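You operate a simulated robot arm through the tools that you are given. There is no shell and no other tool. Be economical: measure what you need, move in short steps, check, and stop when the job is done.

You run a simulated two-armed robot. Do the job below in one go: nothing can be reset, and whatever is moved stays where it is left.

JOB
Put the spare basket on the packing table shelf. Take the 45 mm chute insert from the packing table and put it on the orange table shelf. Fetch the pipe spool and set it on the pump table. Take the trial bottle marked "3" from the orange table and put it on the pipe table shelf. Put the 38 mm small star wheel from the orange table on the capper table shelf and the 28 mm small star wheel on the pipe table shelf. Put the 60 mm gauge block from the orange table on the pipe table shelf and the 50 mm gauge block on the side tray. Pick up the sample beaker with one hand, pass it to the other hand and put it in the spares tray. Put one of the ferrule blocks from the bench shelf on top of the seal plate on the bench. The order is free. Set down upright: spare basket, trial bottle, gauge block, sample beaker.

It is judged by the outcome, as a careful person would: the job done as asked, and still so three seconds after it is handed in. It fails if anything else is knocked over, pushed out of place, dropped, spilled or broken. A push-on lid holds only when it is set on centred and level and pressed home; a screw cap is set on level and turned clockwise until tight.

ROBOT AND FRAMES
Two 7-joint arms with two-finger parallel grippers on one trunk, on a base that drives. Base frame: it is fixed to the floor where the robot stands at the start and does not move with it; the origin is under the middle of the robot, x ahead of it, y to its left, z up. Lengths are in m, angles in degrees, forces in N, time in s.
The left shoulder is at the start at [0.05, 0.177, 1.154], the right one opposite. Places, roughly: capper table shelf [-1.6, -3.8, 0.3]; chute insert [0.5, -0.25, 0.75]; ferrule block [-5.25, -8.25, 0.25]; gauge block [0.75, -3, 0.75]; orange table shelf [0.7, -2.7, 0.3]; packing table shelf [0.7, 0.1, 0.3]; pipe spool (24x9x10 cm) [0.6, -2.3, 0.8]; pipe table shelf [0.4, -5.2, 0.2]; pump table [-1.5, -0.7, 0.8]; sample beaker [-2.75, -5.25, 0.5]; seal plate (8x8x4 cm) [-6.7, -7.7, 0.9]; side tray [-3.9, -2, 0.9]; small star wheel [0.75, -2.75, 0.75]; spare basket [0.5, -0.25, 0.75]; spares tray (26x14 cm) [-1.62, -0.8, 0.8]; trial bottle [0.5, -2.75, 1]. Payload 3.43 kg a hand.
Tool frame (each hand has its own): the origin (TCP) lies between the finger pads and is the grasp point; the fingertips stand 0.034 m ahead of it; z points along the fingers, y is the line along which they close. The gripper opens to 0.128 m. The fingers are 0.024 m wide and 0.012 m thick; the gripper's body (0.048 by 0.13 m) begins 0.096 m behind the TCP.
Orientation is that of the tool frame in the base frame, as [roll, pitch, yaw] about the fixed x, y, z axes, in that order (R = Rz(yaw) Ry(pitch) Rx(roll)). With the fingers straight down and closing along the base's y, the tool's x points along the base's -x, its y along +y and its z along -z.

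CONTROLS
- The arms move only by the tool servo_tool. It takes "left_targets", "right_targets" or both (then of equal length, played together; a hand with none holds still); each is a list of rows, each a list of 6 numbers: the shift along the base's x, y, z in units of 250 mm (1.0 is 250 mm), then the turn, a rotation vector about the base's x, y, z in units of 120 degrees (1.0 is 120 degrees). In form: [[dx, dy, dz, ax, ay, az], ...]. A call has 1 to 12 rows; each row is the pose to reach, as a shift and turn from the pose commanded when the call began. "left_jaw" and "right_jaw" are, for a hand that has rows, the gripper command, from -1 (fully open) to 1 (shut), values between in proportion, set as the call begins (left out, the last holds). A call with a number of a shift or a turn outside -1 to 1 is refused whole. Rows are played at 5 a second. More than 0.05 m and 8.6 degrees between two rows, or a gripper value outside its range, and nothing of the call is played. Where a pose cannot be reached the arm comes as near as it can. A force on the tool above 40 N (or 10 N above the force at the start of the call, whichever is more), or a blocked arm, ends the call early, and 0.2 s more pass. Each finger travels about 0.108 m/s and halts on what it meets, pressing with about 23 N; the grip force reading is that of the motor and also rises with nothing between the fingers. The clock runs only during rows and for 0.2 s after the last one: add rows that repeat a pose to give the fingers time. The reply holds the time, the measured pose of the TCP, the force on the tool along the base axes, the opening and the grip force, in the units named above and with some noise, with the torque about the TCP (base axes, N m) and any sound that the robot's microphone picked up, and new pictures: "views" is both (left out), scene, wrist or none (wrist: the cameras of the hands that moved).
- Cameras (640 x 400 px; columns grow to the right, rows downward): "scene" is now at [0.1482, -0.0196, 1.2983]; the picture's right is [-0.25, -0.97, 0.00], its down [-0.72, 0.18, -0.67] and it looks along [0.65, -0.16, -0.75] (base axes); focal length 257 px, centre (320, 200). "left" rides on the left gripper at [0.076, 0.011, -0.16] in its tool frame; the picture's right is [-0.15, 0.99, 0.00], its down [-0.88, -0.13, -0.46] and it looks along [-0.45, -0.07, 0.89] (tool axes); focal length 234 px, centre (320, 200). "right" rides on the right gripper at [0.076, -0.011, -0.16] in its tool frame; the picture's right is [0.15, 0.99, 0.00], its down [-0.88, 0.13, -0.46] and it looks along [-0.45, 0.07, 0.89] (tool axes); focal length 234 px, centre (320, 200). There is no depth. A picture from a camera that has moved, and an enlarged one, comes with that camera's place and axes in the base frame and with its lens.
- move_column(by): slides the trunk up (or, below 0, down) by that many m; the arms and the scene camera ride with it, the base frame stays. It gives what a move gives, with no picture.
- drive_base(legs): drives the robot by 1 to 6 legs, each [ahead, turn to the left] in m and degrees, along the robot's own axes; the way and the turn of a leg run together, so that a leg with both is an arc; at most 1.5 m and 180 degrees a leg. The arms and the cameras ride along, it lands a little off, and it stops where it bumps. It gives what a move gives, and a new picture of the scene camera.
- pan_tilt(pan, tilt): turns the head with the scene camera to pan (to the left, within 80 degrees either way) and tilt (down, from -29 to 69), counted from straight ahead of the robot. It gives what a move gives, and a new picture of the scene camera.
- inspect(camera, box): a new picture of the part [left, top, right, bottom] of that camera's present view, enlarged. No time passes.
- close_job(): hands the job in; it is judged then, once.

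Go step by step. Nothing tells you exact positions but the pictures and the camera data: compare them with the known pose of the tool, close in by small moves and look again before you grip or let go. The budget is 535 turns and 360 pictures, counting those below and the enlarged ones. Unless the task says otherwise, let go and move clear before handing in.

The tools are called after "Emit:" as name(argument=value, ...) on one line, values as JSON. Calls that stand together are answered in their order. servo_tool: Moves the arms, as the interface text tells. Its arguments: {"type":"object","properties":{"left_targets":{"type":"array","items":{"type":"array","items":{"type":"number"}}},"left_jaw":{"type":"number"},"right_targets":{"type":"array","items":{"type":"array","items":{"type":"number"}}},"right_jaw":{"type":"number"},"views":{"type":"string","enum":["both","scene","wrist","none"]}},"required":[]} The other tools are called the same way: move_column (by) slides the trunk up or down; drive_base (legs) drives the base; pan_tilt (pan, tilt) turns the head that bears the scene camera; inspect (camera, box) takes an enlarged picture of a part of a camera's view; close_job () hands the job in.

At the start:

```text
clock: 0.0
left_ee_pos: [0.4268, 0.104, 1.0807]
left_orientation: [180.0, 0.1, 180.0]
left_ft_force: [0.2, -0.3, 0.1]
left_torque: [0.02, 0.04, 0.0]
left_opening: 0.128
left_grip_force: 0.1
right_ee_pos: [0.4619, -0.2119, 1.0157]
right_orientation: [-180.0, -0.1, -180.0]
right_ft_force: [-0.3, -0.3, -0.7]
right_torque: [0.02, -0.01, -0.01]
right_opening: 0.128
right_grip_force: 0.1
trunk travel left (down, up): [-0.325, 0.076]
robot x, y, heading: [-0.0024, 0.0022, 0.2]
head pan, tilt: [-14.3, 48.2]
```

scene: 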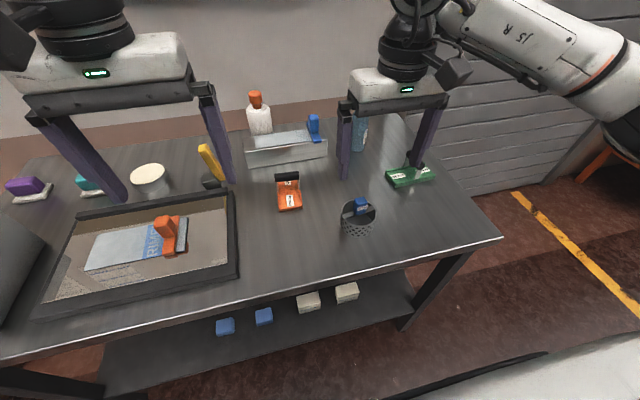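
right: 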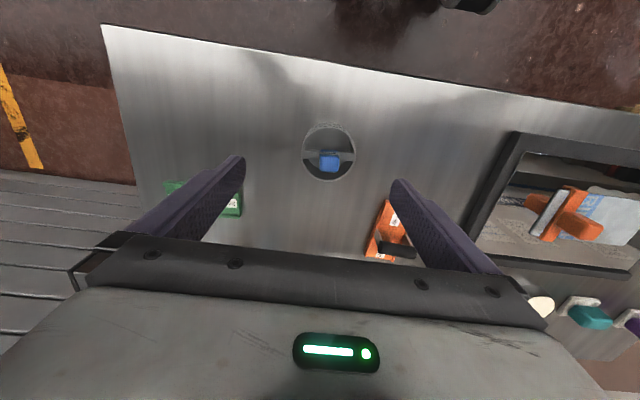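
left: 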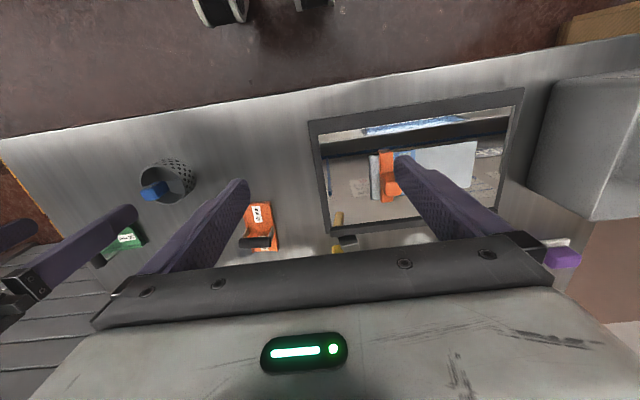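

I see the packing table with a basket (blue thing inside), orange and green inserts, and a lower shelf with blocks. I'll enlarge the parts that matter first.

Emit:
inspect(camera="scene", box=[240, 80, 480, 240])

Emit:
inspect(camera="scene", box=[180, 250, 460, 400])

Emit:
inspect(camera="scene", box=[0, 130, 260, 300])

```text
2.50 times, centred on (360, 160) of scene
camera zoom: at [0.1482, -0.0196, 1.2983], right [-0.25, -0.97, 0.0], down [-0.72, 0.18, -0.67], along [0.65, -0.16, -0.75], focal length 642 px, centre (220, 300)
```

zoom: 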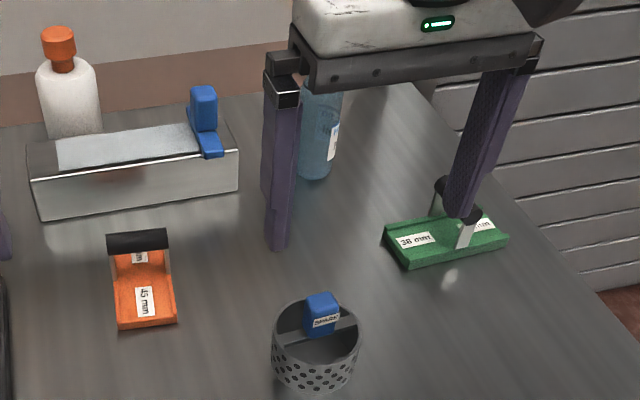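

```text
2.29 times, centred on (320, 325) of scene
camera zoom: at [0.1482, -0.0196, 1.2983], right [-0.25, -0.97, 0.0], down [-0.72, 0.18, -0.67], along [0.65, -0.16, -0.75], focal length 587 px, centre (320, -86)
```

zoom: 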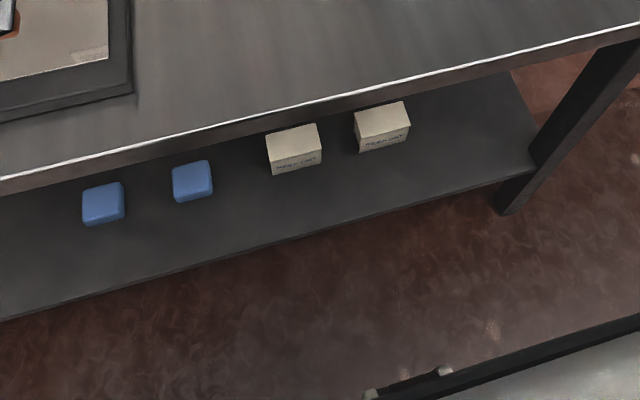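

```text
2.35 times, centred on (130, 215) of scene
camera zoom: at [0.1482, -0.0196, 1.2983], right [-0.25, -0.97, 0.0], down [-0.72, 0.18, -0.67], along [0.65, -0.16, -0.75], focal length 605 px, centre (767, 165)
```

zoom: 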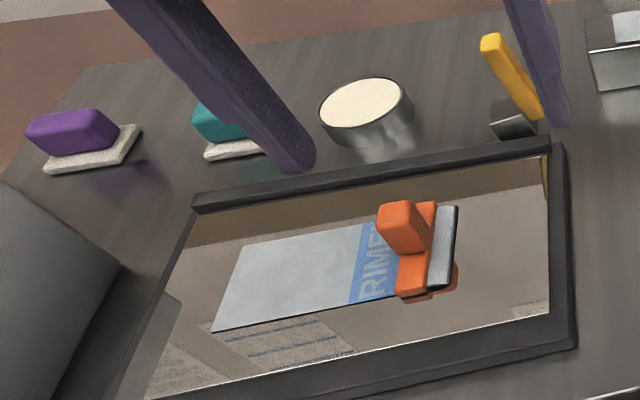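

The basket is at about (0.48, -0.19) and the table top at roughly z 0.78. I tilt the right hand 45° forward, so the same grip serves for both table and shelf, and look again.

Emit:
servo_tool(right_targets=[[-0.04, 0.012, -0.044, 0, -0.0625, 0], [-0.08, 0.024, -0.088, 0, -0.125, 0], [-0.12, 0.036, -0.132, 0, -0.1875, 0], [-0.16, 0.048, -0.176, 0, -0.25, 0], [-0.2, 0.06, -0.22, 0, -0.3125, 0], [-0.248, 0.072, -0.263, 0, -0.375, 0], [-0.248, 0.072, -0.263, 0, -0.375, 0]], views="both")

```text
clock: 1.6
left_ee_pos: [0.4286, 0.1053, 1.0798]
left_orientation: [-180.0, 0.0, 180.0]
left_ft_force: [0.3, 0.1, -0.3]
left_torque: [-0.01, -0.02, -0.01]
left_opening: 0.1279
left_grip_force: 0.0
right_ee_pos: [0.433, -0.1831, 0.9412]
right_orientation: [179.9, 45.0, 179.9]
right_ft_force: [-0.2, -0.1, -0.3]
right_torque: [-0.02, -0.01, 0.01]
right_opening: 0.1278
right_grip_force: 0.1
right hand out of reach, approached as far as the arm can: row 5, 6, 7
trunk travel left (down, up): [-0.325, 0.076]
robot x, y, heading: [0.0012, -0.0002, 0.1]
head pan, tilt: [-14.3, 48.2]
camera scene: at [0.1482, -0.0196, 1.2983], right [-0.25, -0.97, 0.0], down [-0.72, 0.18, -0.67], along [0.65, -0.16, -0.75], focal length 257 px, centre (320, 200)
camera right: at [0.2666, -0.1944, 1.0002], right [-0.1, 0.99, -0.1], down [0.3, 0.13, 0.94], along [0.95, 0.07, -0.31], focal length 234 px, centre (320, 200)
```

scene: 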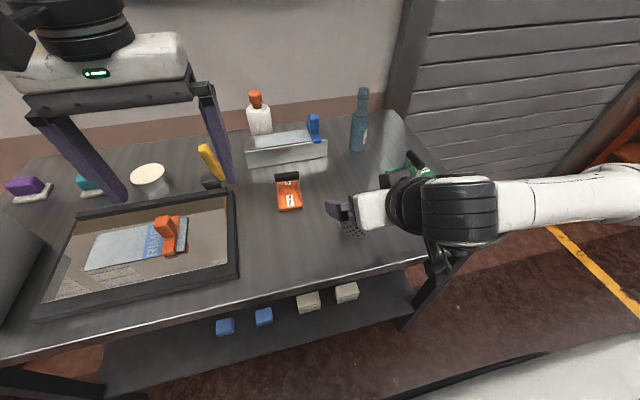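
right: 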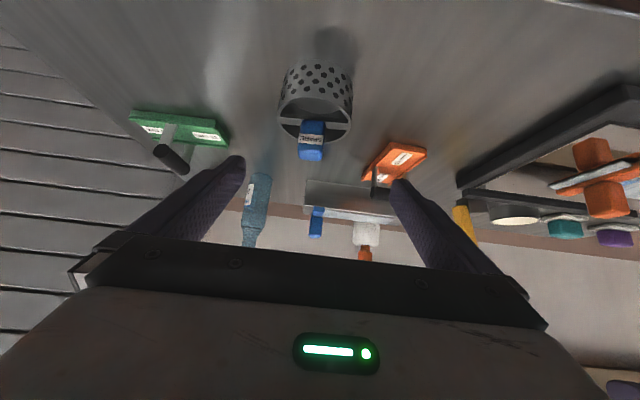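

The hand was a bit too close-in, so I take a short probing move to see how shifts count from here.

Emit:
servo_tool(right_targets=[[0.13, 0.0, -0.06, 0, 0, 0], [0.16, 0.0, -0.16, 0, 0, 0], [0.16, 0.0, -0.16, 0, 0, 0]], views="wrist")

```text
clock: 2.4
left_ee_pos: [0.4283, 0.1044, 1.0797]
left_orientation: [-180.0, 0.0, -179.9]
left_ft_force: [0.3, 0.3, -0.3]
left_torque: [-0.02, 0.01, 0.0]
left_opening: 0.128
left_grip_force: 0.1
right_ee_pos: [0.4732, -0.1827, 0.9027]
right_orientation: [180.0, 45.1, 179.9]
right_ft_force: [0.3, 0.5, -0.2]
right_torque: [-0.04, -0.02, -0.01]
right_opening: 0.1282
right_grip_force: 0.1
trunk travel left (down, up): [-0.325, 0.076]
robot x, y, heading: [-0.0029, 0.0002, 0.0]
head pan, tilt: [-14.3, 48.2]
camera right: at [0.3069, -0.1938, 0.9601], right [-0.1, 0.99, -0.1], down [0.3, 0.13, 0.94], along [0.95, 0.07, -0.31], focal length 234 px, centre (320, 200)
```

right: 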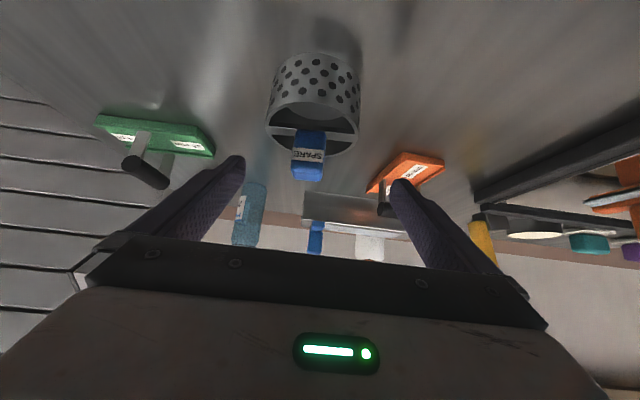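

Shifts count from the reached pose. The basket axis is at about (0.481, -0.194), rim z 0.85, bottom 0.80; I lower the open fingers around it.

Emit:
servo_tool(right_targets=[[-0.01, -0.044, -0.08, 0, 0, 0], [-0.02, -0.044, -0.16, 0, 0, 0], [-0.024, -0.044, -0.24, 0, 0, 0], [-0.024, -0.044, -0.24, 0, 0, 0]], views="both")

```text
clock: 3.4
left_ee_pos: [0.4283, 0.1045, 1.0793]
left_orientation: [-180.0, 0.0, 180.0]
left_ft_force: [-0.5, -0.6, -0.1]
left_torque: [0.0, 0.02, 0.0]
left_opening: 0.1282
left_grip_force: 0.0
right_ee_pos: [0.467, -0.194, 0.8409]
right_orientation: [179.9, 44.9, 179.9]
right_ft_force: [0.2, 0.5, 0.6]
right_torque: [0.02, 0.0, 0.02]
right_opening: 0.1277
right_grip_force: 0.0
trunk travel left (down, up): [-0.325, 0.076]
robot x, y, heading: [-0.0022, 0.0008, 0.1]
head pan, tilt: [-14.3, 48.2]
camera scene: at [0.1481, -0.0198, 1.2983], right [-0.25, -0.97, 0.0], down [-0.72, 0.18, -0.67], along [0.65, -0.16, -0.75], focal length 257 px, centre (320, 200)
camera right: at [0.3014, -0.2046, 0.8998], right [-0.1, 0.99, -0.1], down [0.3, 0.13, 0.94], along [0.95, 0.07, -0.31], focal length 234 px, centre (320, 200)
```

scene: 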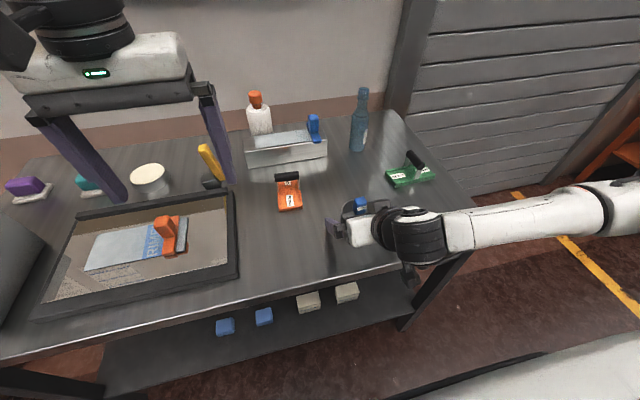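
right: 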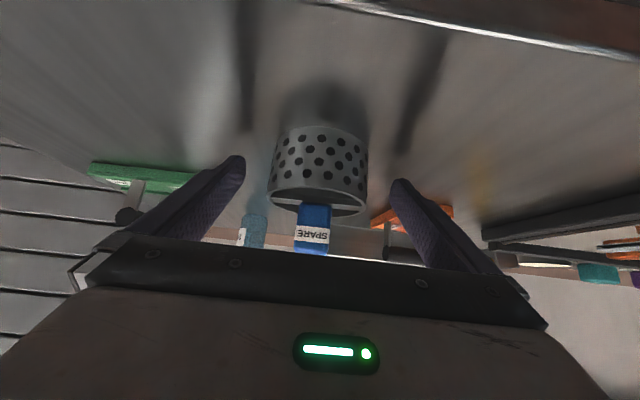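

The basket sits between the fingers with its axis at the pads. I close the gripper.

Emit:
servo_tool(right_targets=[[0, 0, 0, 0, 0, 0], [0, 0, 0, 0, 0, 0], [0, 0, 0, 0, 0, 0], [0, 0, 0, 0, 0, 0]], right_jaw=1, views="none")

Emit:
servo_tool(right_targets=[[0, 0, 0.1, 0, 0, 0], [0, 0, 0.2, 0, 0, 0], [0, 0, 0.3, 0, 0, 0]], views="both")

```text
clock: 4.4
left_ee_pos: [0.4273, 0.1062, 1.0794]
left_orientation: [-180.0, 0.2, -179.9]
left_ft_force: [0.0, -0.5, -0.1]
left_torque: [0.0, -0.02, 0.0]
left_opening: 0.128
left_grip_force: 0.1
right_ee_pos: [0.4661, -0.1942, 0.8424]
right_orientation: [-180.0, 45.1, -180.0]
right_ft_force: [-0.3, -0.2, -0.2]
right_torque: [0.0, -0.04, 0.0]
right_opening: 0.079
right_grip_force: 23.1
trunk travel left (down, up): [-0.325, 0.076]
robot x, y, heading: [0.0001, 0.003, -0.2]
head pan, tilt: [-14.3, 48.2]
```

```text
clock: 5.2
left_ee_pos: [0.4285, 0.1046, 1.0793]
left_orientation: [179.9, 0.1, 180.0]
left_ft_force: [-1.1, 0.3, 0.3]
left_torque: [0.02, -0.01, 0.01]
left_opening: 0.1282
left_grip_force: 0.1
right_ee_pos: [0.466, -0.194, 0.9173]
right_orientation: [180.0, 44.9, -179.9]
right_ft_force: [-0.3, 0.1, -1.0]
right_torque: [0.01, 0.02, -0.01]
right_opening: 0.0784
right_grip_force: 23.0
trunk travel left (down, up): [-0.325, 0.076]
robot x, y, heading: [0.003, 0.0002, 0.1]
head pan, tilt: [-14.3, 48.2]
camera scene: at [0.1482, -0.0195, 1.2982], right [-0.25, -0.97, 0.0], down [-0.72, 0.18, -0.67], along [0.65, -0.16, -0.75], focal length 257 px, centre (320, 200)
camera right: at [0.301, -0.2043, 0.9766], right [-0.1, 0.99, -0.1], down [0.3, 0.13, 0.94], along [0.95, 0.07, -0.31], focal length 234 px, centre (320, 200)
```

scene: 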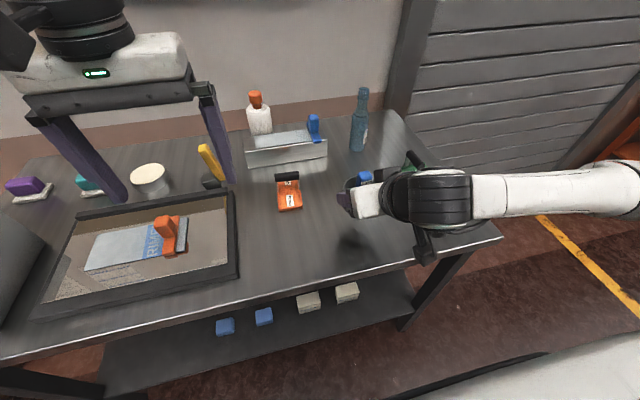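
right: 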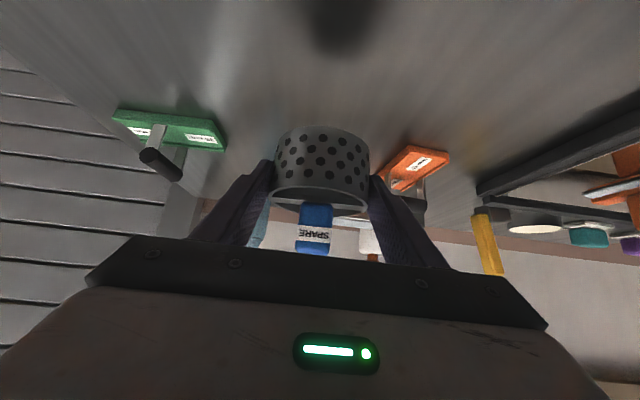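

The basket is held, its bottom 0.041 below the TCP. I look down to see how the robot's base stands to the table edge before backing off.

Emit:
pan_tilt(pan=-20, tilt=69)

```text
clock: 6.0
left_ee_pos: [0.4282, 0.1042, 1.0799]
left_orientation: [-180.0, 0.2, 180.0]
left_ft_force: [-1.1, -0.7, 0.0]
left_torque: [0.03, -0.03, -0.01]
left_opening: 0.1279
left_grip_force: 0.1
right_ee_pos: [0.4674, -0.1941, 0.9187]
right_orientation: [179.9, 45.0, 180.0]
right_ft_force: [-0.5, 0.1, -1.2]
right_torque: [0.02, 0.0, 0.0]
right_opening: 0.0782
right_grip_force: 22.9
trunk travel left (down, up): [-0.325, 0.076]
robot x, y, heading: [-0.0003, 0.0004, -0.0]
head pan, tilt: [-20.0, 68.8]
camera scene: at [0.1247, -0.0194, 1.2739], right [-0.34, -0.94, 0.0], down [-0.88, 0.32, -0.36], along [0.34, -0.12, -0.93], focal length 257 px, centre (320, 200)
```

scene: 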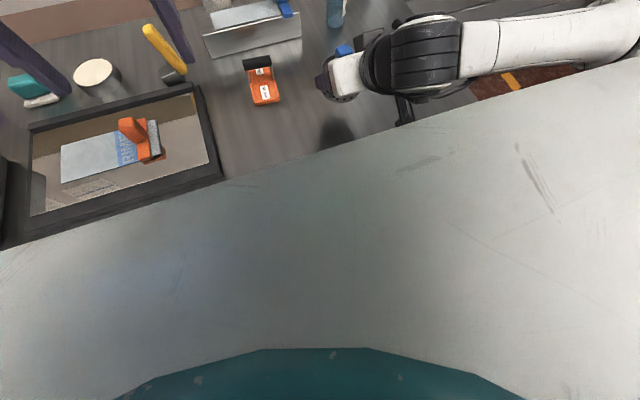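

The white surface is just the robot's own chest close to the camera. I restore the head, back off 0.35 m and lower the trunk.

Emit:
drive_base(legs=[[-0.35, 0]])

Emit:
move_column(by=-0.325)

Emit:
pan_tilt(pan=-10, tilt=40)

```text
clock: 8.3
left_ee_pos: [0.0786, 0.1051, 1.08]
left_orientation: [180.0, 0.2, -179.8]
left_ft_force: [-0.4, 0.8, 0.1]
left_torque: [-0.02, -0.04, 0.0]
left_opening: 0.1279
left_grip_force: 0.1
right_ee_pos: [0.1175, -0.193, 0.9186]
right_orientation: [-179.9, 45.1, -179.9]
right_ft_force: [0.4, -0.4, -0.3]
right_torque: [0.01, 0.03, 0.0]
right_opening: 0.0785
right_grip_force: 23.2
trunk travel left (down, up): [-0.325, 0.076]
robot x, y, heading: [-0.3446, 0.0011, 0.2]
head pan, tilt: [-20.0, 68.8]
camera scene: at [-0.2243, -0.0195, 1.2739], right [-0.34, -0.94, 0.0], down [-0.88, 0.32, -0.36], along [0.34, -0.12, -0.93], focal length 257 px, centre (320, 200)
```

scene: 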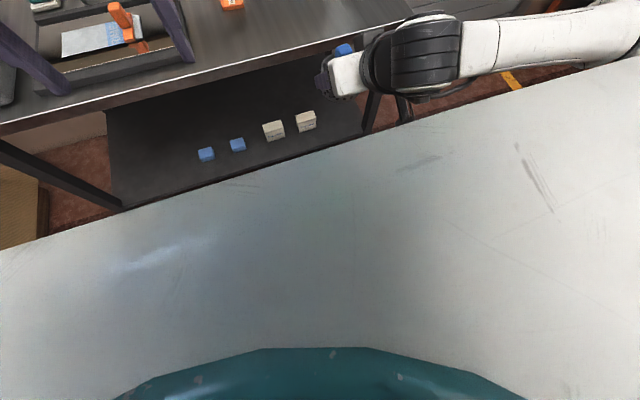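

```text
clock: 11.5
left_ee_pos: [0.0793, 0.106, 0.7547]
left_orientation: [-180.0, 0.1, -179.8]
left_ft_force: [-0.4, 0.7, 0.3]
left_torque: [0.0, 0.01, -0.01]
left_opening: 0.1276
left_grip_force: 0.1
right_ee_pos: [0.1178, -0.1921, 0.5929]
right_orientation: [-180.0, 45.0, -179.9]
right_ft_force: [0.1, 0.6, -0.5]
right_torque: [0.02, 0.02, -0.02]
right_opening: 0.0782
right_grip_force: 23.0
trunk travel left (down, up): [0.0, 0.401]
robot x, y, heading: [-0.3456, -0.0025, -0.0]
head pan, tilt: [-20.0, 68.8]
```

```text
clock: 12.4
left_ee_pos: [0.0792, 0.1053, 0.7536]
left_orientation: [180.0, 0.1, -179.9]
left_ft_force: [0.7, -0.3, 0.7]
left_torque: [0.0, -0.02, 0.02]
left_opening: 0.128
left_grip_force: 0.1
right_ee_pos: [0.1192, -0.1931, 0.5915]
right_orientation: [-179.9, 45.1, -179.9]
right_ft_force: [-0.8, 0.2, -1.6]
right_torque: [0.02, 0.01, 0.02]
right_opening: 0.0781
right_grip_force: 22.7
trunk travel left (down, up): [0.0, 0.401]
robot x, y, heading: [-0.3455, -0.0044, 0.2]
head pan, tilt: [-10.0, 40.0]
camera scene: at [-0.1927, -0.015, 0.9849], right [-0.17, -0.99, 0.0], down [-0.63, 0.11, -0.77], along [0.75, -0.13, -0.64], focal length 257 px, centre (320, 200)
```

scene: 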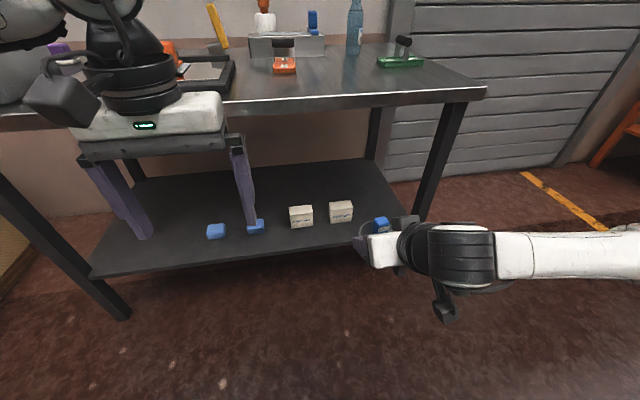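

Good view: the free spot is between the right cream box and the right leg, at about (0.44, -0.345). I lower the basket outside the table and lift the left hand clear of the table top.

Emit:
servo_tool(right_targets=[[0, -0.1, -0.15, 0, 0, 0], [0, -0.2, -0.3, 0, 0, 0], [0, -0.3, -0.45, 0, 0, 0], [0, -0.4, -0.6, 0, 0, 0], [0, -0.5, -0.75, 0, 0, 0], [0, -0.6, -0.88, 0, 0, 0], [0, -0.6, -0.88, 0, 0, 0]], left_targets=[[0, 0, 0.18, 0, 0, 0], [0, 0, 0.36, 0, 0, 0], [0, 0, 0.54, 0, 0, 0], [0, 0, 0.72, 0, 0, 0], [0, 0, 0.9, 0, 0, 0], [0, 0, 0.96, 0, 0, 0], [0, 0, 0.96, 0, 0, 0]], views="scene")

```text
clock: 14.1
left_ee_pos: [0.0787, 0.1082, 0.9945]
left_orientation: [-179.9, 0.1, -179.9]
left_ft_force: [-0.3, 0.6, 0.0]
left_torque: [0.01, -0.01, -0.01]
left_opening: 0.128
left_grip_force: 0.0
right_ee_pos: [0.1187, -0.3448, 0.3787]
right_orientation: [180.0, 45.1, -179.9]
right_ft_force: [0.2, 0.6, -1.3]
right_torque: [-0.01, 0.02, 0.03]
right_opening: 0.0782
right_grip_force: 23.3
right hand out of reach, approached as far as the arm can: row 3, 4, 5
trunk travel left (down, up): [0.0, 0.401]
robot x, y, heading: [-0.3463, 0.0009, 0.3]
head pan, tilt: [-10.0, 40.0]
camera scene: at [-0.1927, -0.015, 0.9852], right [-0.17, -0.99, 0.0], down [-0.63, 0.11, -0.77], along [0.75, -0.13, -0.64], focal length 257 px, centre (320, 200)
```

scene: 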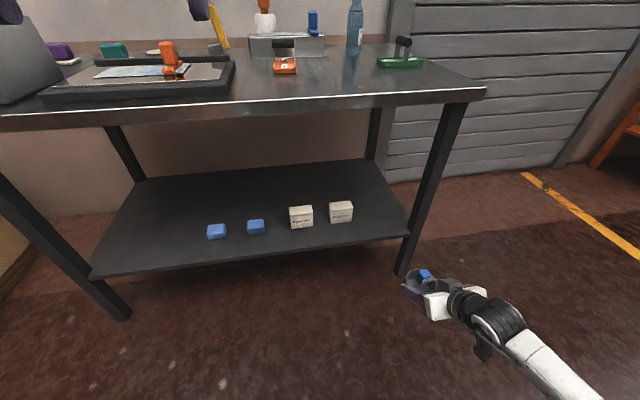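

The basket hangs in front of the gap at y -0.345. I drive forward so that it goes in over the shelf.

Emit:
servo_tool(right_targets=[[0, 0.032, 0, 0, 0, 0], [0, 0.032, 0, 0, 0, 0]], views="none")

Emit:
drive_base(legs=[[0.28, 0]])

```text
clock: 14.7
left_ee_pos: [0.0788, 0.1074, 0.9951]
left_orientation: [-180.0, 0.1, -179.8]
left_ft_force: [-0.5, -0.2, -0.3]
left_torque: [-0.01, 0.01, -0.04]
left_opening: 0.1278
left_grip_force: 0.0
right_ee_pos: [0.1174, -0.3361, 0.376]
right_orientation: [179.9, 44.9, -179.9]
right_ft_force: [-0.5, 0.3, -0.7]
right_torque: [0.02, 0.02, 0.0]
right_opening: 0.0783
right_grip_force: 22.8
trunk travel left (down, up): [0.0, 0.401]
robot x, y, heading: [-0.3506, 0.0002, 0.3]
head pan, tilt: [-10.0, 40.0]
```

```text
clock: 16.6
left_ee_pos: [0.3555, 0.1087, 0.9939]
left_orientation: [-180.0, 0.1, -179.8]
left_ft_force: [0.1, 1.0, 0.1]
left_torque: [-0.02, 0.0, 0.01]
left_opening: 0.1281
left_grip_force: 0.0
right_ee_pos: [0.3958, -0.3358, 0.377]
right_orientation: [180.0, 45.0, -179.8]
right_ft_force: [0.0, -0.5, -1.8]
right_torque: [0.02, 0.03, -0.01]
right_opening: 0.0779
right_grip_force: 23.3
trunk travel left (down, up): [0.0, 0.401]
robot x, y, heading: [-0.0731, 0.001, 0.2]
head pan, tilt: [-10.0, 40.0]
camera scene: at [0.0842, -0.014, 0.9849], right [-0.17, -0.99, 0.0], down [-0.63, 0.11, -0.77], along [0.75, -0.13, -0.64], focal length 257 px, centre (320, 200)
```

scene: 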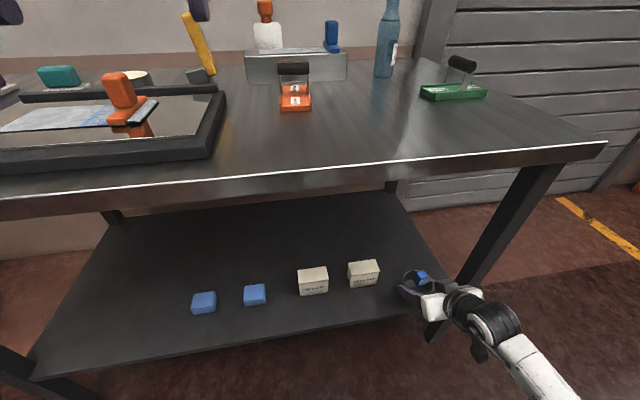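

The basket is just past the shelf edge between box and leg. I move in another 3.5 cm and start lowering.

Emit:
servo_tool(right_targets=[[0.07, -0.028, 0, 0, 0, 0], [0.14, -0.028, 0, 0, 0, 0], [0.14, -0.028, -0.06, 0, 0, 0], [0.14, -0.028, -0.1, 0, 0, 0], [0.14, -0.028, -0.12, 0, 0, 0]], views="both")

```text
clock: 17.8
left_ee_pos: [0.3545, 0.1088, 0.9932]
left_orientation: [-180.0, 0.1, -179.8]
left_ft_force: [-0.8, -0.3, -0.2]
left_torque: [0.01, -0.01, -0.01]
left_opening: 0.128
left_grip_force: 0.1
right_ee_pos: [0.4308, -0.3419, 0.3478]
right_orientation: [-180.0, 45.0, -179.9]
right_ft_force: [-0.2, 0.0, -0.3]
right_torque: [0.01, 0.02, 0.03]
right_opening: 0.0781
right_grip_force: 23.2
trunk travel left (down, up): [0.0, 0.401]
robot x, y, heading: [-0.0711, 0.0047, 0.1]
head pan, tilt: [-10.0, 40.0]
camera scene: at [0.0842, -0.014, 0.9849], right [-0.17, -0.99, 0.0], down [-0.63, 0.11, -0.77], along [0.75, -0.13, -0.64], focal length 257 px, centre (320, 200)
camera right: at [0.2653, -0.3538, 0.4059], right [-0.11, 0.99, -0.1], down [0.3, 0.13, 0.94], along [0.95, 0.07, -0.31], focal length 234 px, centre (320, 200)
```

scene: 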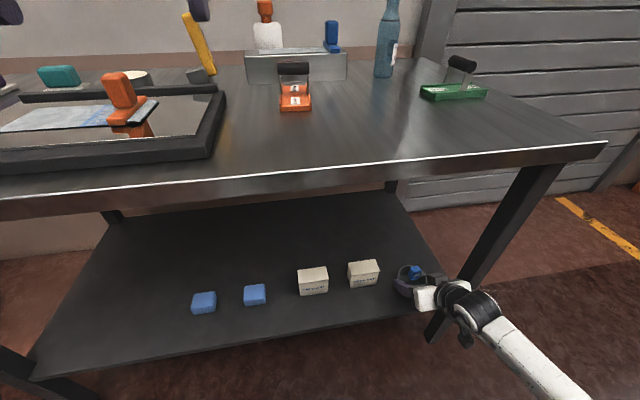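
right: 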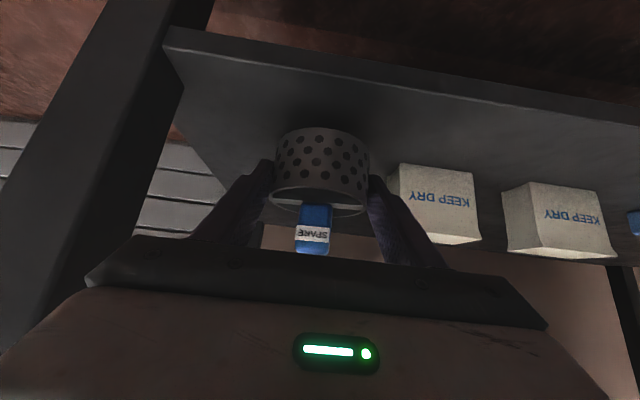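

The basket is over the clear shelf spot. I lower in fine steps until it touches.

Emit:
servo_tool(right_targets=[[0, 0, -0.016, 0, 0, 0], [0, 0, -0.024, 0, 0, 0], [0, 0, -0.032, 0, 0, 0], [0, 0, -0.032, 0, 0, 0]], views="none")

```text
clock: 18.8
left_ee_pos: [0.3557, 0.1084, 0.9933]
left_orientation: [-180.0, 0.0, -179.8]
left_ft_force: [1.2, -0.3, -0.4]
left_torque: [-0.04, 0.02, -0.02]
left_opening: 0.1281
left_grip_force: 0.0
right_ee_pos: [0.4315, -0.3429, 0.3398]
right_orientation: [180.0, 45.0, -179.8]
right_ft_force: [-0.4, 0.3, -0.6]
right_torque: [0.0, 0.01, -0.01]
right_opening: 0.0781
right_grip_force: 23.5
trunk travel left (down, up): [0.0, 0.401]
robot x, y, heading: [-0.072, -0.0009, 0.0]
head pan, tilt: [-10.0, 40.0]
```

Emit:
servo_tool(right_targets=[[0, 0, -0.012, 0, 0, 0], [0, 0, -0.024, 0, 0, 0], [0, 0, -0.036, 0, 0, 0], [0, 0, -0.048, 0, 0, 0], [0, 0, -0.06, 0, 0, 0], [0, 0, -0.072, 0, 0, 0]], views="wrist")

```text
clock: 20.2
left_ee_pos: [0.3552, 0.1099, 0.9935]
left_orientation: [-180.0, 0.1, -179.7]
left_ft_force: [-0.5, -0.3, 0.5]
left_torque: [0.0, 0.01, 0.01]
left_opening: 0.1281
left_grip_force: 0.1
right_ee_pos: [0.4313, -0.342, 0.3221]
right_orientation: [-180.0, 45.2, -179.8]
right_ft_force: [-1.8, 0.1, 4.2]
right_torque: [-0.17, 0.02, -0.05]
right_opening: 0.078
right_grip_force: 23.4
trunk travel left (down, up): [0.0, 0.401]
robot x, y, heading: [-0.0753, -0.0004, 0.2]
head pan, tilt: [-10.0, 40.0]
camera right: at [0.2653, -0.3529, 0.3804], right [-0.11, 0.99, -0.1], down [0.3, 0.13, 0.95], along [0.95, 0.07, -0.31], focal length 234 px, centre (320, 200)
```

right: 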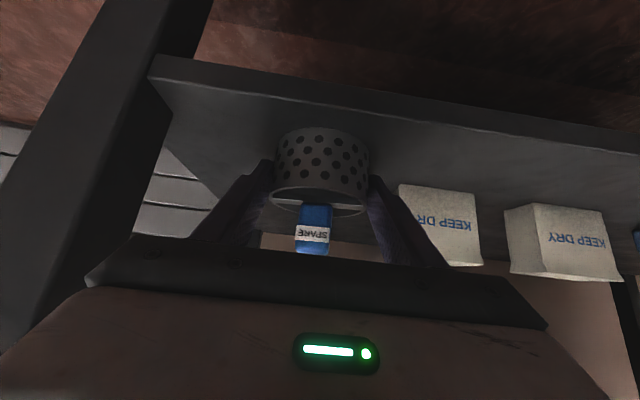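

Contact at bottom z 0.2805, so the shelf is at 0.28. I open slightly and pull straight back.

Emit:
servo_tool(right_targets=[[0, 0, 0.004, 0, 0, 0], [0, 0, 0.004, 0, 0, 0], [0, 0, 0.004, 0, 0, 0]], right_jaw=-0.6, views="none")

Emit:
servo_tool(right_targets=[[-0.06, 0, 0.06, 0, 0, 0], [-0.16, 0, 0.14, 0, 0, 0], [-0.26, 0, 0.2, 0, 0, 0], [-0.4, 0, 0.2, 0, 0, 0], [-0.56, 0, 0.2, 0, 0, 0]], views="both")

```text
clock: 21.0
left_ee_pos: [0.3559, 0.1079, 0.9936]
left_orientation: [-180.0, 0.0, -179.8]
left_ft_force: [-0.2, 0.1, -0.8]
left_torque: [-0.01, 0.05, 0.01]
left_opening: 0.1281
left_grip_force: 0.1
right_ee_pos: [0.4301, -0.3403, 0.322]
right_orientation: [-180.0, 45.0, -179.8]
right_ft_force: [0.5, -0.2, -0.2]
right_torque: [0.02, -0.02, 0.01]
right_opening: 0.1024
right_grip_force: 0.1
trunk travel left (down, up): [0.0, 0.401]
robot x, y, heading: [-0.0722, -0.0004, 0.1]
head pan, tilt: [-10.0, 40.0]
```

```text
clock: 22.2
left_ee_pos: [0.3564, 0.11, 0.9936]
left_orientation: [179.9, 0.1, -179.8]
left_ft_force: [-0.5, -0.1, -0.2]
left_torque: [0.0, -0.03, 0.02]
left_opening: 0.128
left_grip_force: 0.0
right_ee_pos: [0.2892, -0.3422, 0.3717]
right_orientation: [180.0, 45.0, -179.7]
right_ft_force: [0.3, 0.3, 0.1]
right_torque: [0.02, 0.02, -0.02]
right_opening: 0.1024
right_grip_force: 0.1
trunk travel left (down, up): [0.0, 0.401]
robot x, y, heading: [-0.0689, 0.0014, 0.3]
head pan, tilt: [-10.0, 40.0]
camera scene: at [0.0842, -0.014, 0.9849], right [-0.17, -0.99, 0.0], down [-0.63, 0.11, -0.77], along [0.75, -0.13, -0.64], focal length 257 px, centre (320, 200)
camera right: at [0.1239, -0.3537, 0.4308], right [-0.11, 0.99, -0.1], down [0.3, 0.13, 0.94], along [0.95, 0.07, -0.31], focal length 234 px, centre (320, 200)
```

scene: 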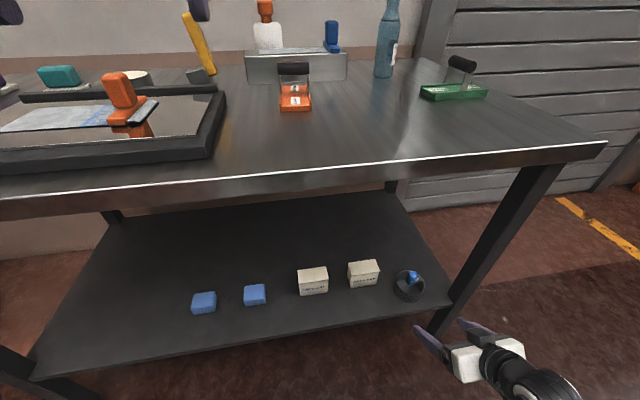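
right: 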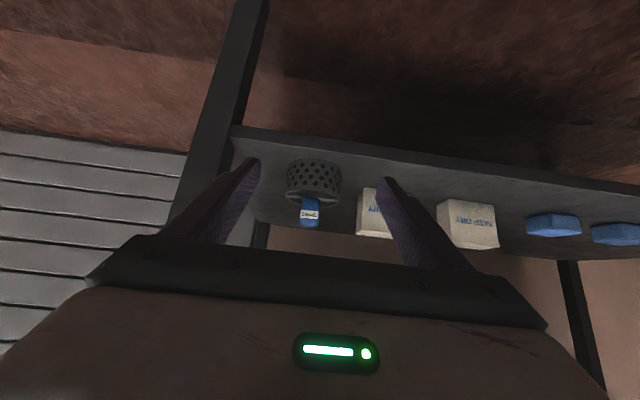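

The basket stands upright on the shelf. Next I back off, raise the trunk and look closely at the orange 45 mm insert.

Emit:
drive_base(legs=[[-0.2, 0]])

Emit:
move_column(by=0.325)

Emit:
servo_tool(right_targets=[[0, 0.1, 0.16, 0, 0, 0], [0, 0.2, 0.32, 0, 0, 0], [0, 0.3, 0.48, 0, 0, 0], [0, 0.4, 0.64, 0, 0, 0], [0, 0.5, 0.8, 0, 0, 0], [0.1, 0.6, 0.9, 0, 0, 0], [0.2, 0.6, 0.95, 0, 0, 0]], views="none")

```text
clock: 23.8
left_ee_pos: [0.1556, 0.1072, 0.9934]
left_orientation: [-180.0, 0.1, -179.9]
left_ft_force: [0.5, 0.1, 0.6]
left_torque: [0.0, 0.01, 0.03]
left_opening: 0.1282
left_grip_force: 0.0
right_ee_pos: [0.0895, -0.3436, 0.372]
right_orientation: [180.0, 44.9, -180.0]
right_ft_force: [-0.9, 0.2, 0.6]
right_torque: [0.0, 0.02, 0.01]
right_opening: 0.1024
right_grip_force: 0.0
trunk travel left (down, up): [0.0, 0.401]
robot x, y, heading: [-0.2704, -0.0006, 0.1]
head pan, tilt: [-10.0, 40.0]
camera scene: at [-0.1152, -0.0148, 0.9849], right [-0.17, -0.98, 0.0], down [-0.63, 0.11, -0.77], along [0.75, -0.13, -0.64], focal length 257 px, centre (320, 200)
```

scene: 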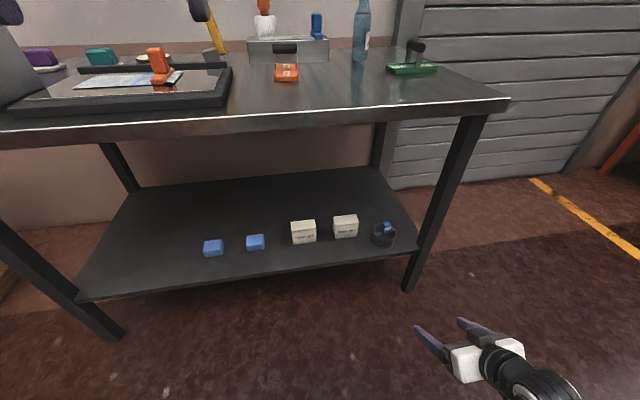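

```text
clock: 27.0
left_ee_pos: [0.1561, 0.1075, 1.3178]
left_orientation: [-179.9, 0.0, -179.9]
left_ft_force: [-0.6, -0.2, 0.2]
left_torque: [0.03, 0.0, -0.07]
left_opening: 0.128
left_grip_force: 0.1
right_ee_pos: [0.089, -0.3433, 0.6975]
right_orientation: [180.0, 44.9, 179.9]
right_ft_force: [-0.7, 0.1, 1.1]
right_torque: [0.02, -0.01, 0.02]
right_opening: 0.1024
right_grip_force: 0.0
trunk travel left (down, up): [-0.325, 0.076]
robot x, y, heading: [-0.2712, -0.0021, 0.0]
head pan, tilt: [-10.0, 40.0]
```

```text
clock: 28.8
left_ee_pos: [0.1559, 0.1091, 1.3188]
left_orientation: [-179.9, 0.1, -180.0]
left_ft_force: [-0.9, 0.0, 0.5]
left_torque: [0.02, -0.02, -0.03]
left_opening: 0.1279
left_grip_force: 0.1
right_ee_pos: [0.1135, -0.2117, 0.8525]
right_orientation: [174.7, 34.4, 175.4]
right_ft_force: [0.4, 0.4, 0.6]
right_torque: [-0.02, -0.04, -0.01]
right_opening: 0.1023
right_grip_force: 0.1
right hand out of reach, approached as far as the arm can: row 1, 2, 3, 4, 5, 6, 7
trunk travel left (down, up): [-0.325, 0.076]
robot x, y, heading: [-0.2709, 0.0011, 0.1]
head pan, tilt: [-10.0, 40.0]
stopped in row 7 (right hand): the arm was blocked; the commanded pose is now the measured one
```

The arm met its near limit with the tilt. I move it forward and straighten its orientation.

Emit:
servo_tool(right_targets=[[0.1, 0, 0.1, -0.01, -0.02, 0.004], [0.2, 0, 0.2, -0.018, -0.045, 0.006], [0.3, 0, 0.3, -0.036, -0.088, 0.013], [0.4, 0.1, 0.4, -0.036, -0.088, 0.013], [0.4, 0.2, 0.5, -0.036, -0.088, 0.013]], views="none")

```text
clock: 30.0
left_ee_pos: [0.1571, 0.1066, 1.3183]
left_orientation: [-179.9, 0.1, -180.0]
left_ft_force: [-0.4, 1.2, 0.3]
left_torque: [-0.01, 0.0, -0.02]
left_opening: 0.1279
left_grip_force: 0.0
right_ee_pos: [0.2125, -0.1629, 0.9768]
right_orientation: [179.8, 45.1, -179.8]
right_ft_force: [-0.1, 0.1, 0.5]
right_torque: [-0.03, 0.01, -0.01]
right_opening: 0.1028
right_grip_force: 0.0
trunk travel left (down, up): [-0.325, 0.076]
robot x, y, heading: [-0.2721, -0.0, 0.1]
head pan, tilt: [-10.0, 40.0]
```

Emit:
drive_base(legs=[[0.26, 0]])

Emit:
servo_tool(right_targets=[[0.06, 0.15, 0, 0, 0, 0], [0.1, 0.34, 0, 0, 0, 0], [0.1, 0.34, 0, 0, 0, 0]], right_jaw=-1, views="wrist")

```text
clock: 31.8
left_ee_pos: [0.4101, 0.1084, 1.3182]
left_orientation: [180.0, -0.1, -179.8]
left_ft_force: [-0.1, -0.2, -0.3]
left_torque: [-0.02, 0.03, -0.02]
left_opening: 0.1279
left_grip_force: 0.0
right_ee_pos: [0.4663, -0.1624, 0.9758]
right_orientation: [179.7, 45.1, -179.7]
right_ft_force: [-0.2, 0.4, 0.0]
right_torque: [-0.02, -0.02, 0.04]
right_opening: 0.1023
right_grip_force: 0.2
trunk travel left (down, up): [-0.325, 0.076]
robot x, y, heading: [-0.0205, 0.0008, 0.2]
head pan, tilt: [-10.0, 40.0]
camera scene: at [0.1376, -0.0141, 1.3098], right [-0.17, -0.99, 0.0], down [-0.63, 0.11, -0.77], along [0.75, -0.13, -0.64], focal length 257 px, centre (320, 200)
```

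scene: 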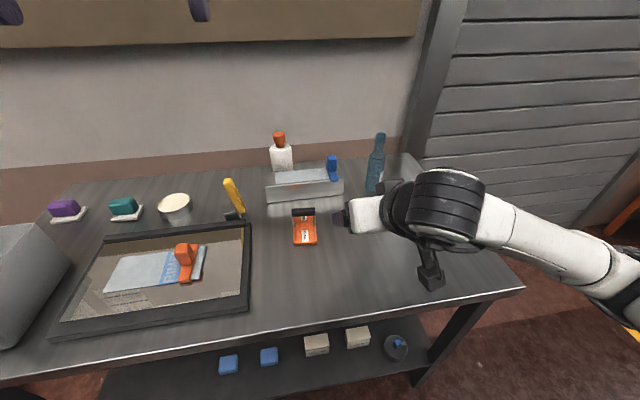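

```text
clock: 32.6
left_ee_pos: [0.409, 0.1079, 1.3184]
left_orientation: [-180.0, 0.0, -179.8]
left_ft_force: [0.2, 0.9, 0.3]
left_torque: [0.03, -0.03, 0.01]
left_opening: 0.128
left_grip_force: 0.0
right_ee_pos: [0.4927, -0.0761, 0.9759]
right_orientation: [179.6, 45.0, -179.8]
right_ft_force: [0.3, 0.2, -0.1]
right_torque: [-0.01, 0.01, 0.04]
right_opening: 0.1281
right_grip_force: 0.1
trunk travel left (down, up): [-0.325, 0.076]
robot x, y, heading: [-0.0169, 0.0007, 0.1]
head pan, tilt: [-10.0, 40.0]
camera right: at [0.3269, -0.0876, 1.0346], right [-0.11, 0.99, -0.1], down [0.3, 0.13, 0.95], along [0.95, 0.08, -0.31], focal length 234 px, centre (320, 200)
```

right: 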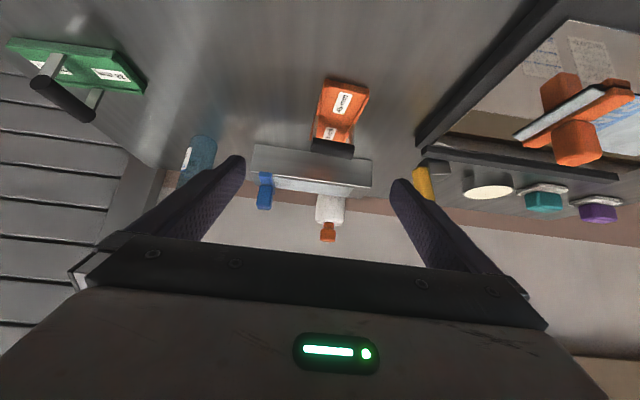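

Emit:
inspect(camera="right", box=[270, 60, 410, 170])

Emit:
inspect(camera="scene", box=[250, 150, 370, 260])

```text
3.64 times, centred on (340, 115) of right
camera zoom: at [0.3269, -0.0876, 1.0346], right [-0.11, 0.99, -0.1], down [0.3, 0.13, 0.95], along [0.95, 0.08, -0.31], focal length 852 px, centre (247, 509)
```

zoom: 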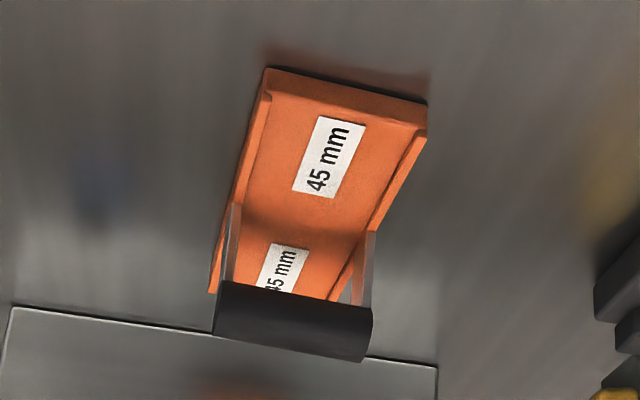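

```text
3.64 times, centred on (310, 205) of scene
camera zoom: at [0.1369, -0.0146, 1.31], right [-0.17, -0.99, 0.0], down [-0.63, 0.11, -0.77], along [0.75, -0.13, -0.64], focal length 934 px, centre (356, 182)
```

zoom: 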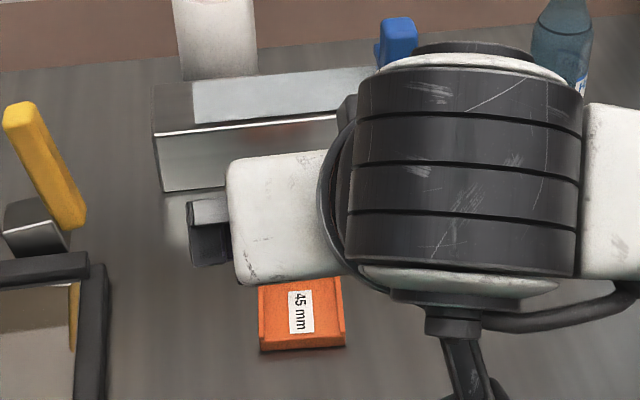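

The orange insert is a U-channel about 0.054 wide, with a bar handle centred near (0.615, -0.052, 0.862), turned about -3.6°. I align the right hand above it.

Emit:
servo_tool(right_targets=[[0.14, 0.03, -0.06, 0, 0, -0.01], [0.28, 0.06, -0.12, 0, 0, -0.02], [0.43, 0.096, -0.184, 0, 0, -0.03], [0.43, 0.096, -0.184, 0, 0, -0.03]], views="both")

```text
clock: 33.6
left_ee_pos: [0.4086, 0.1079, 1.3188]
left_orientation: [-180.0, 0.1, -179.7]
left_ft_force: [-0.1, 0.5, 0.8]
left_torque: [-0.03, -0.03, -0.01]
left_opening: 0.1279
left_grip_force: 0.0
right_ee_pos: [0.6004, -0.053, 0.9321]
right_orientation: [179.8, 45.1, 176.7]
right_ft_force: [0.7, -1.3, 0.6]
right_torque: [0.02, 0.02, 0.01]
right_opening: 0.1278
right_grip_force: 0.1
trunk travel left (down, up): [-0.325, 0.076]
robot x, y, heading: [-0.0144, 0.0009, 0.3]
head pan, tilt: [-10.0, 40.0]
camera scene: at [0.1367, -0.0143, 1.31], right [-0.17, -0.99, 0.0], down [-0.63, 0.11, -0.77], along [0.76, -0.13, -0.64], focal length 257 px, centre (320, 200)
camera right: at [0.4338, -0.0547, 0.9901], right [-0.05, 0.99, -0.1], down [0.3, 0.11, 0.95], along [0.95, 0.02, -0.31], focal length 234 px, centre (320, 200)
```

scene: 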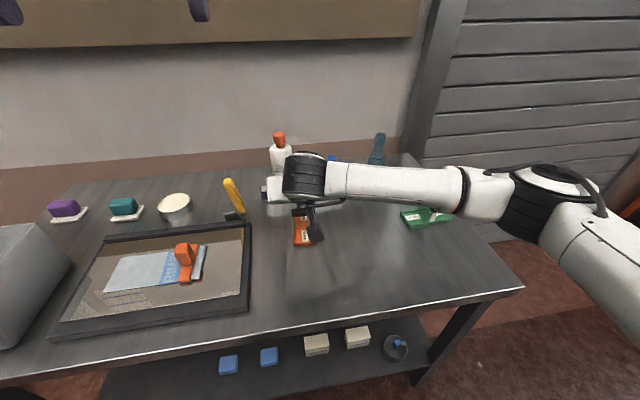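
right: 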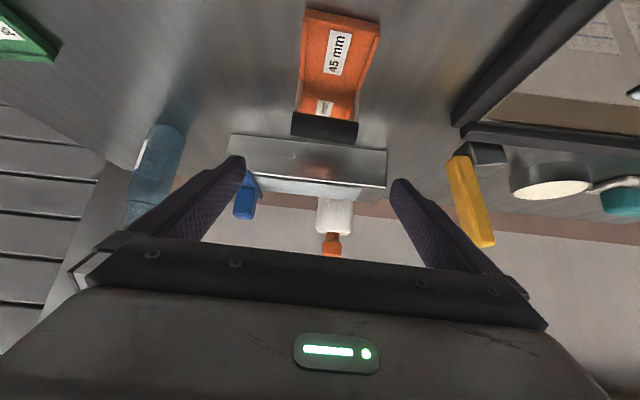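

Emit:
servo_tool(right_targets=[[0.02, 0, -0.1, 0, 0, 0], [0.03, 0, -0.18, 0, 0, 0], [0.04, 0, -0.256, 0, 0, 0], [0.04, 0, -0.256, 0, 0, 0]], views="wrist")

```text
clock: 34.6
left_ee_pos: [0.4081, 0.1086, 1.3189]
left_orientation: [179.9, 0.0, -179.8]
left_ft_force: [0.1, 0.2, 0.4]
left_torque: [-0.04, 0.05, 0.04]
left_opening: 0.1281
left_grip_force: 0.1
right_ee_pos: [0.609, -0.0533, 0.866]
right_orientation: [179.7, 45.2, 176.7]
right_ft_force: [0.5, -0.2, 1.2]
right_torque: [0.04, -0.03, -0.02]
right_opening: 0.1279
right_grip_force: 0.0
trunk travel left (down, up): [-0.325, 0.076]
robot x, y, heading: [-0.0173, -0.0033, -0.1]
head pan, tilt: [-10.0, 40.0]
camera right: at [0.4431, -0.0551, 0.9246], right [-0.05, 0.99, -0.1], down [0.3, 0.11, 0.95], along [0.95, 0.02, -0.31], focal length 234 px, centre (320, 200)
```

right: 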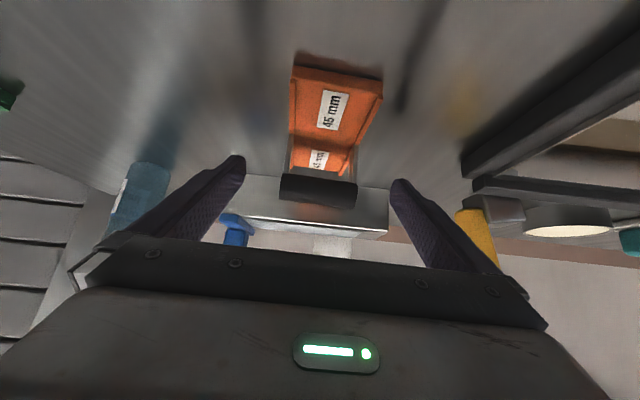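

The bar lies between the pads. I close and lift a little.

Emit:
servo_tool(right_targets=[[0, 0, 0, 0, 0, 0], [0, 0, 0, 0, 0, 0], [0, 0, 0, 0, 0, 0], [0, 0, 0, 0, 0, 0]], right_jaw=1, views="none")

Emit:
servo_tool(right_targets=[[0, 0, 0.08, 0, 0, 0], [0, 0, 0.16, 0, 0, 0], [-0.04, 0, 0.24, 0, 0, 0]], views="wrist")

```text
clock: 35.6
left_ee_pos: [0.4089, 0.1087, 1.3198]
left_orientation: [180.0, 0.1, -179.7]
left_ft_force: [-0.1, -0.3, -0.3]
left_torque: [-0.02, -0.03, -0.02]
left_opening: 0.1283
left_grip_force: 0.0
right_ee_pos: [0.6083, -0.0539, 0.8656]
right_orientation: [179.7, 45.1, 176.7]
right_ft_force: [0.1, 0.5, 0.6]
right_torque: [0.0, 0.01, -0.04]
right_opening: 0.0808
right_grip_force: 23.0
trunk travel left (down, up): [-0.325, 0.076]
robot x, y, heading: [-0.0135, 0.0012, 0.3]
head pan, tilt: [-10.0, 40.0]
```

```text
clock: 36.4
left_ee_pos: [0.4076, 0.1084, 1.319]
left_orientation: [179.9, 0.0, -179.9]
left_ft_force: [0.1, 0.0, 0.3]
left_torque: [0.02, 0.0, -0.01]
left_opening: 0.1281
left_grip_force: 0.2
right_ee_pos: [0.6001, -0.0543, 0.9275]
right_orientation: [179.7, 45.1, 176.6]
right_ft_force: [-0.3, 0.2, -0.9]
right_torque: [0.01, 0.01, -0.03]
right_opening: 0.0807
right_grip_force: 22.6
trunk travel left (down, up): [-0.325, 0.076]
robot x, y, heading: [-0.0189, -0.0045, 0.4]
head pan, tilt: [-10.0, 40.0]
camera right: at [0.4339, -0.0565, 0.9854], right [-0.05, 0.99, -0.1], down [0.3, 0.11, 0.95], along [0.95, 0.02, -0.31], focal length 234 px, centre (320, 200)
```

right: 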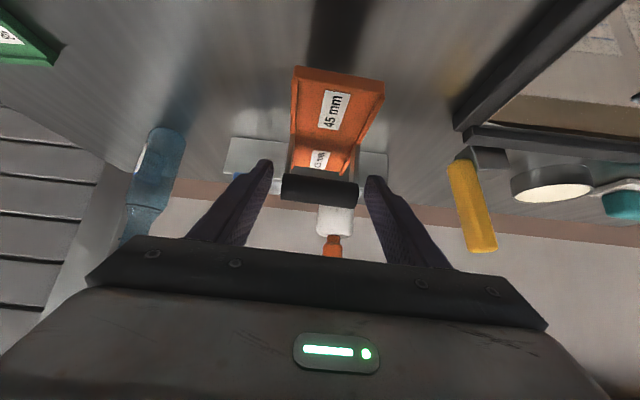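

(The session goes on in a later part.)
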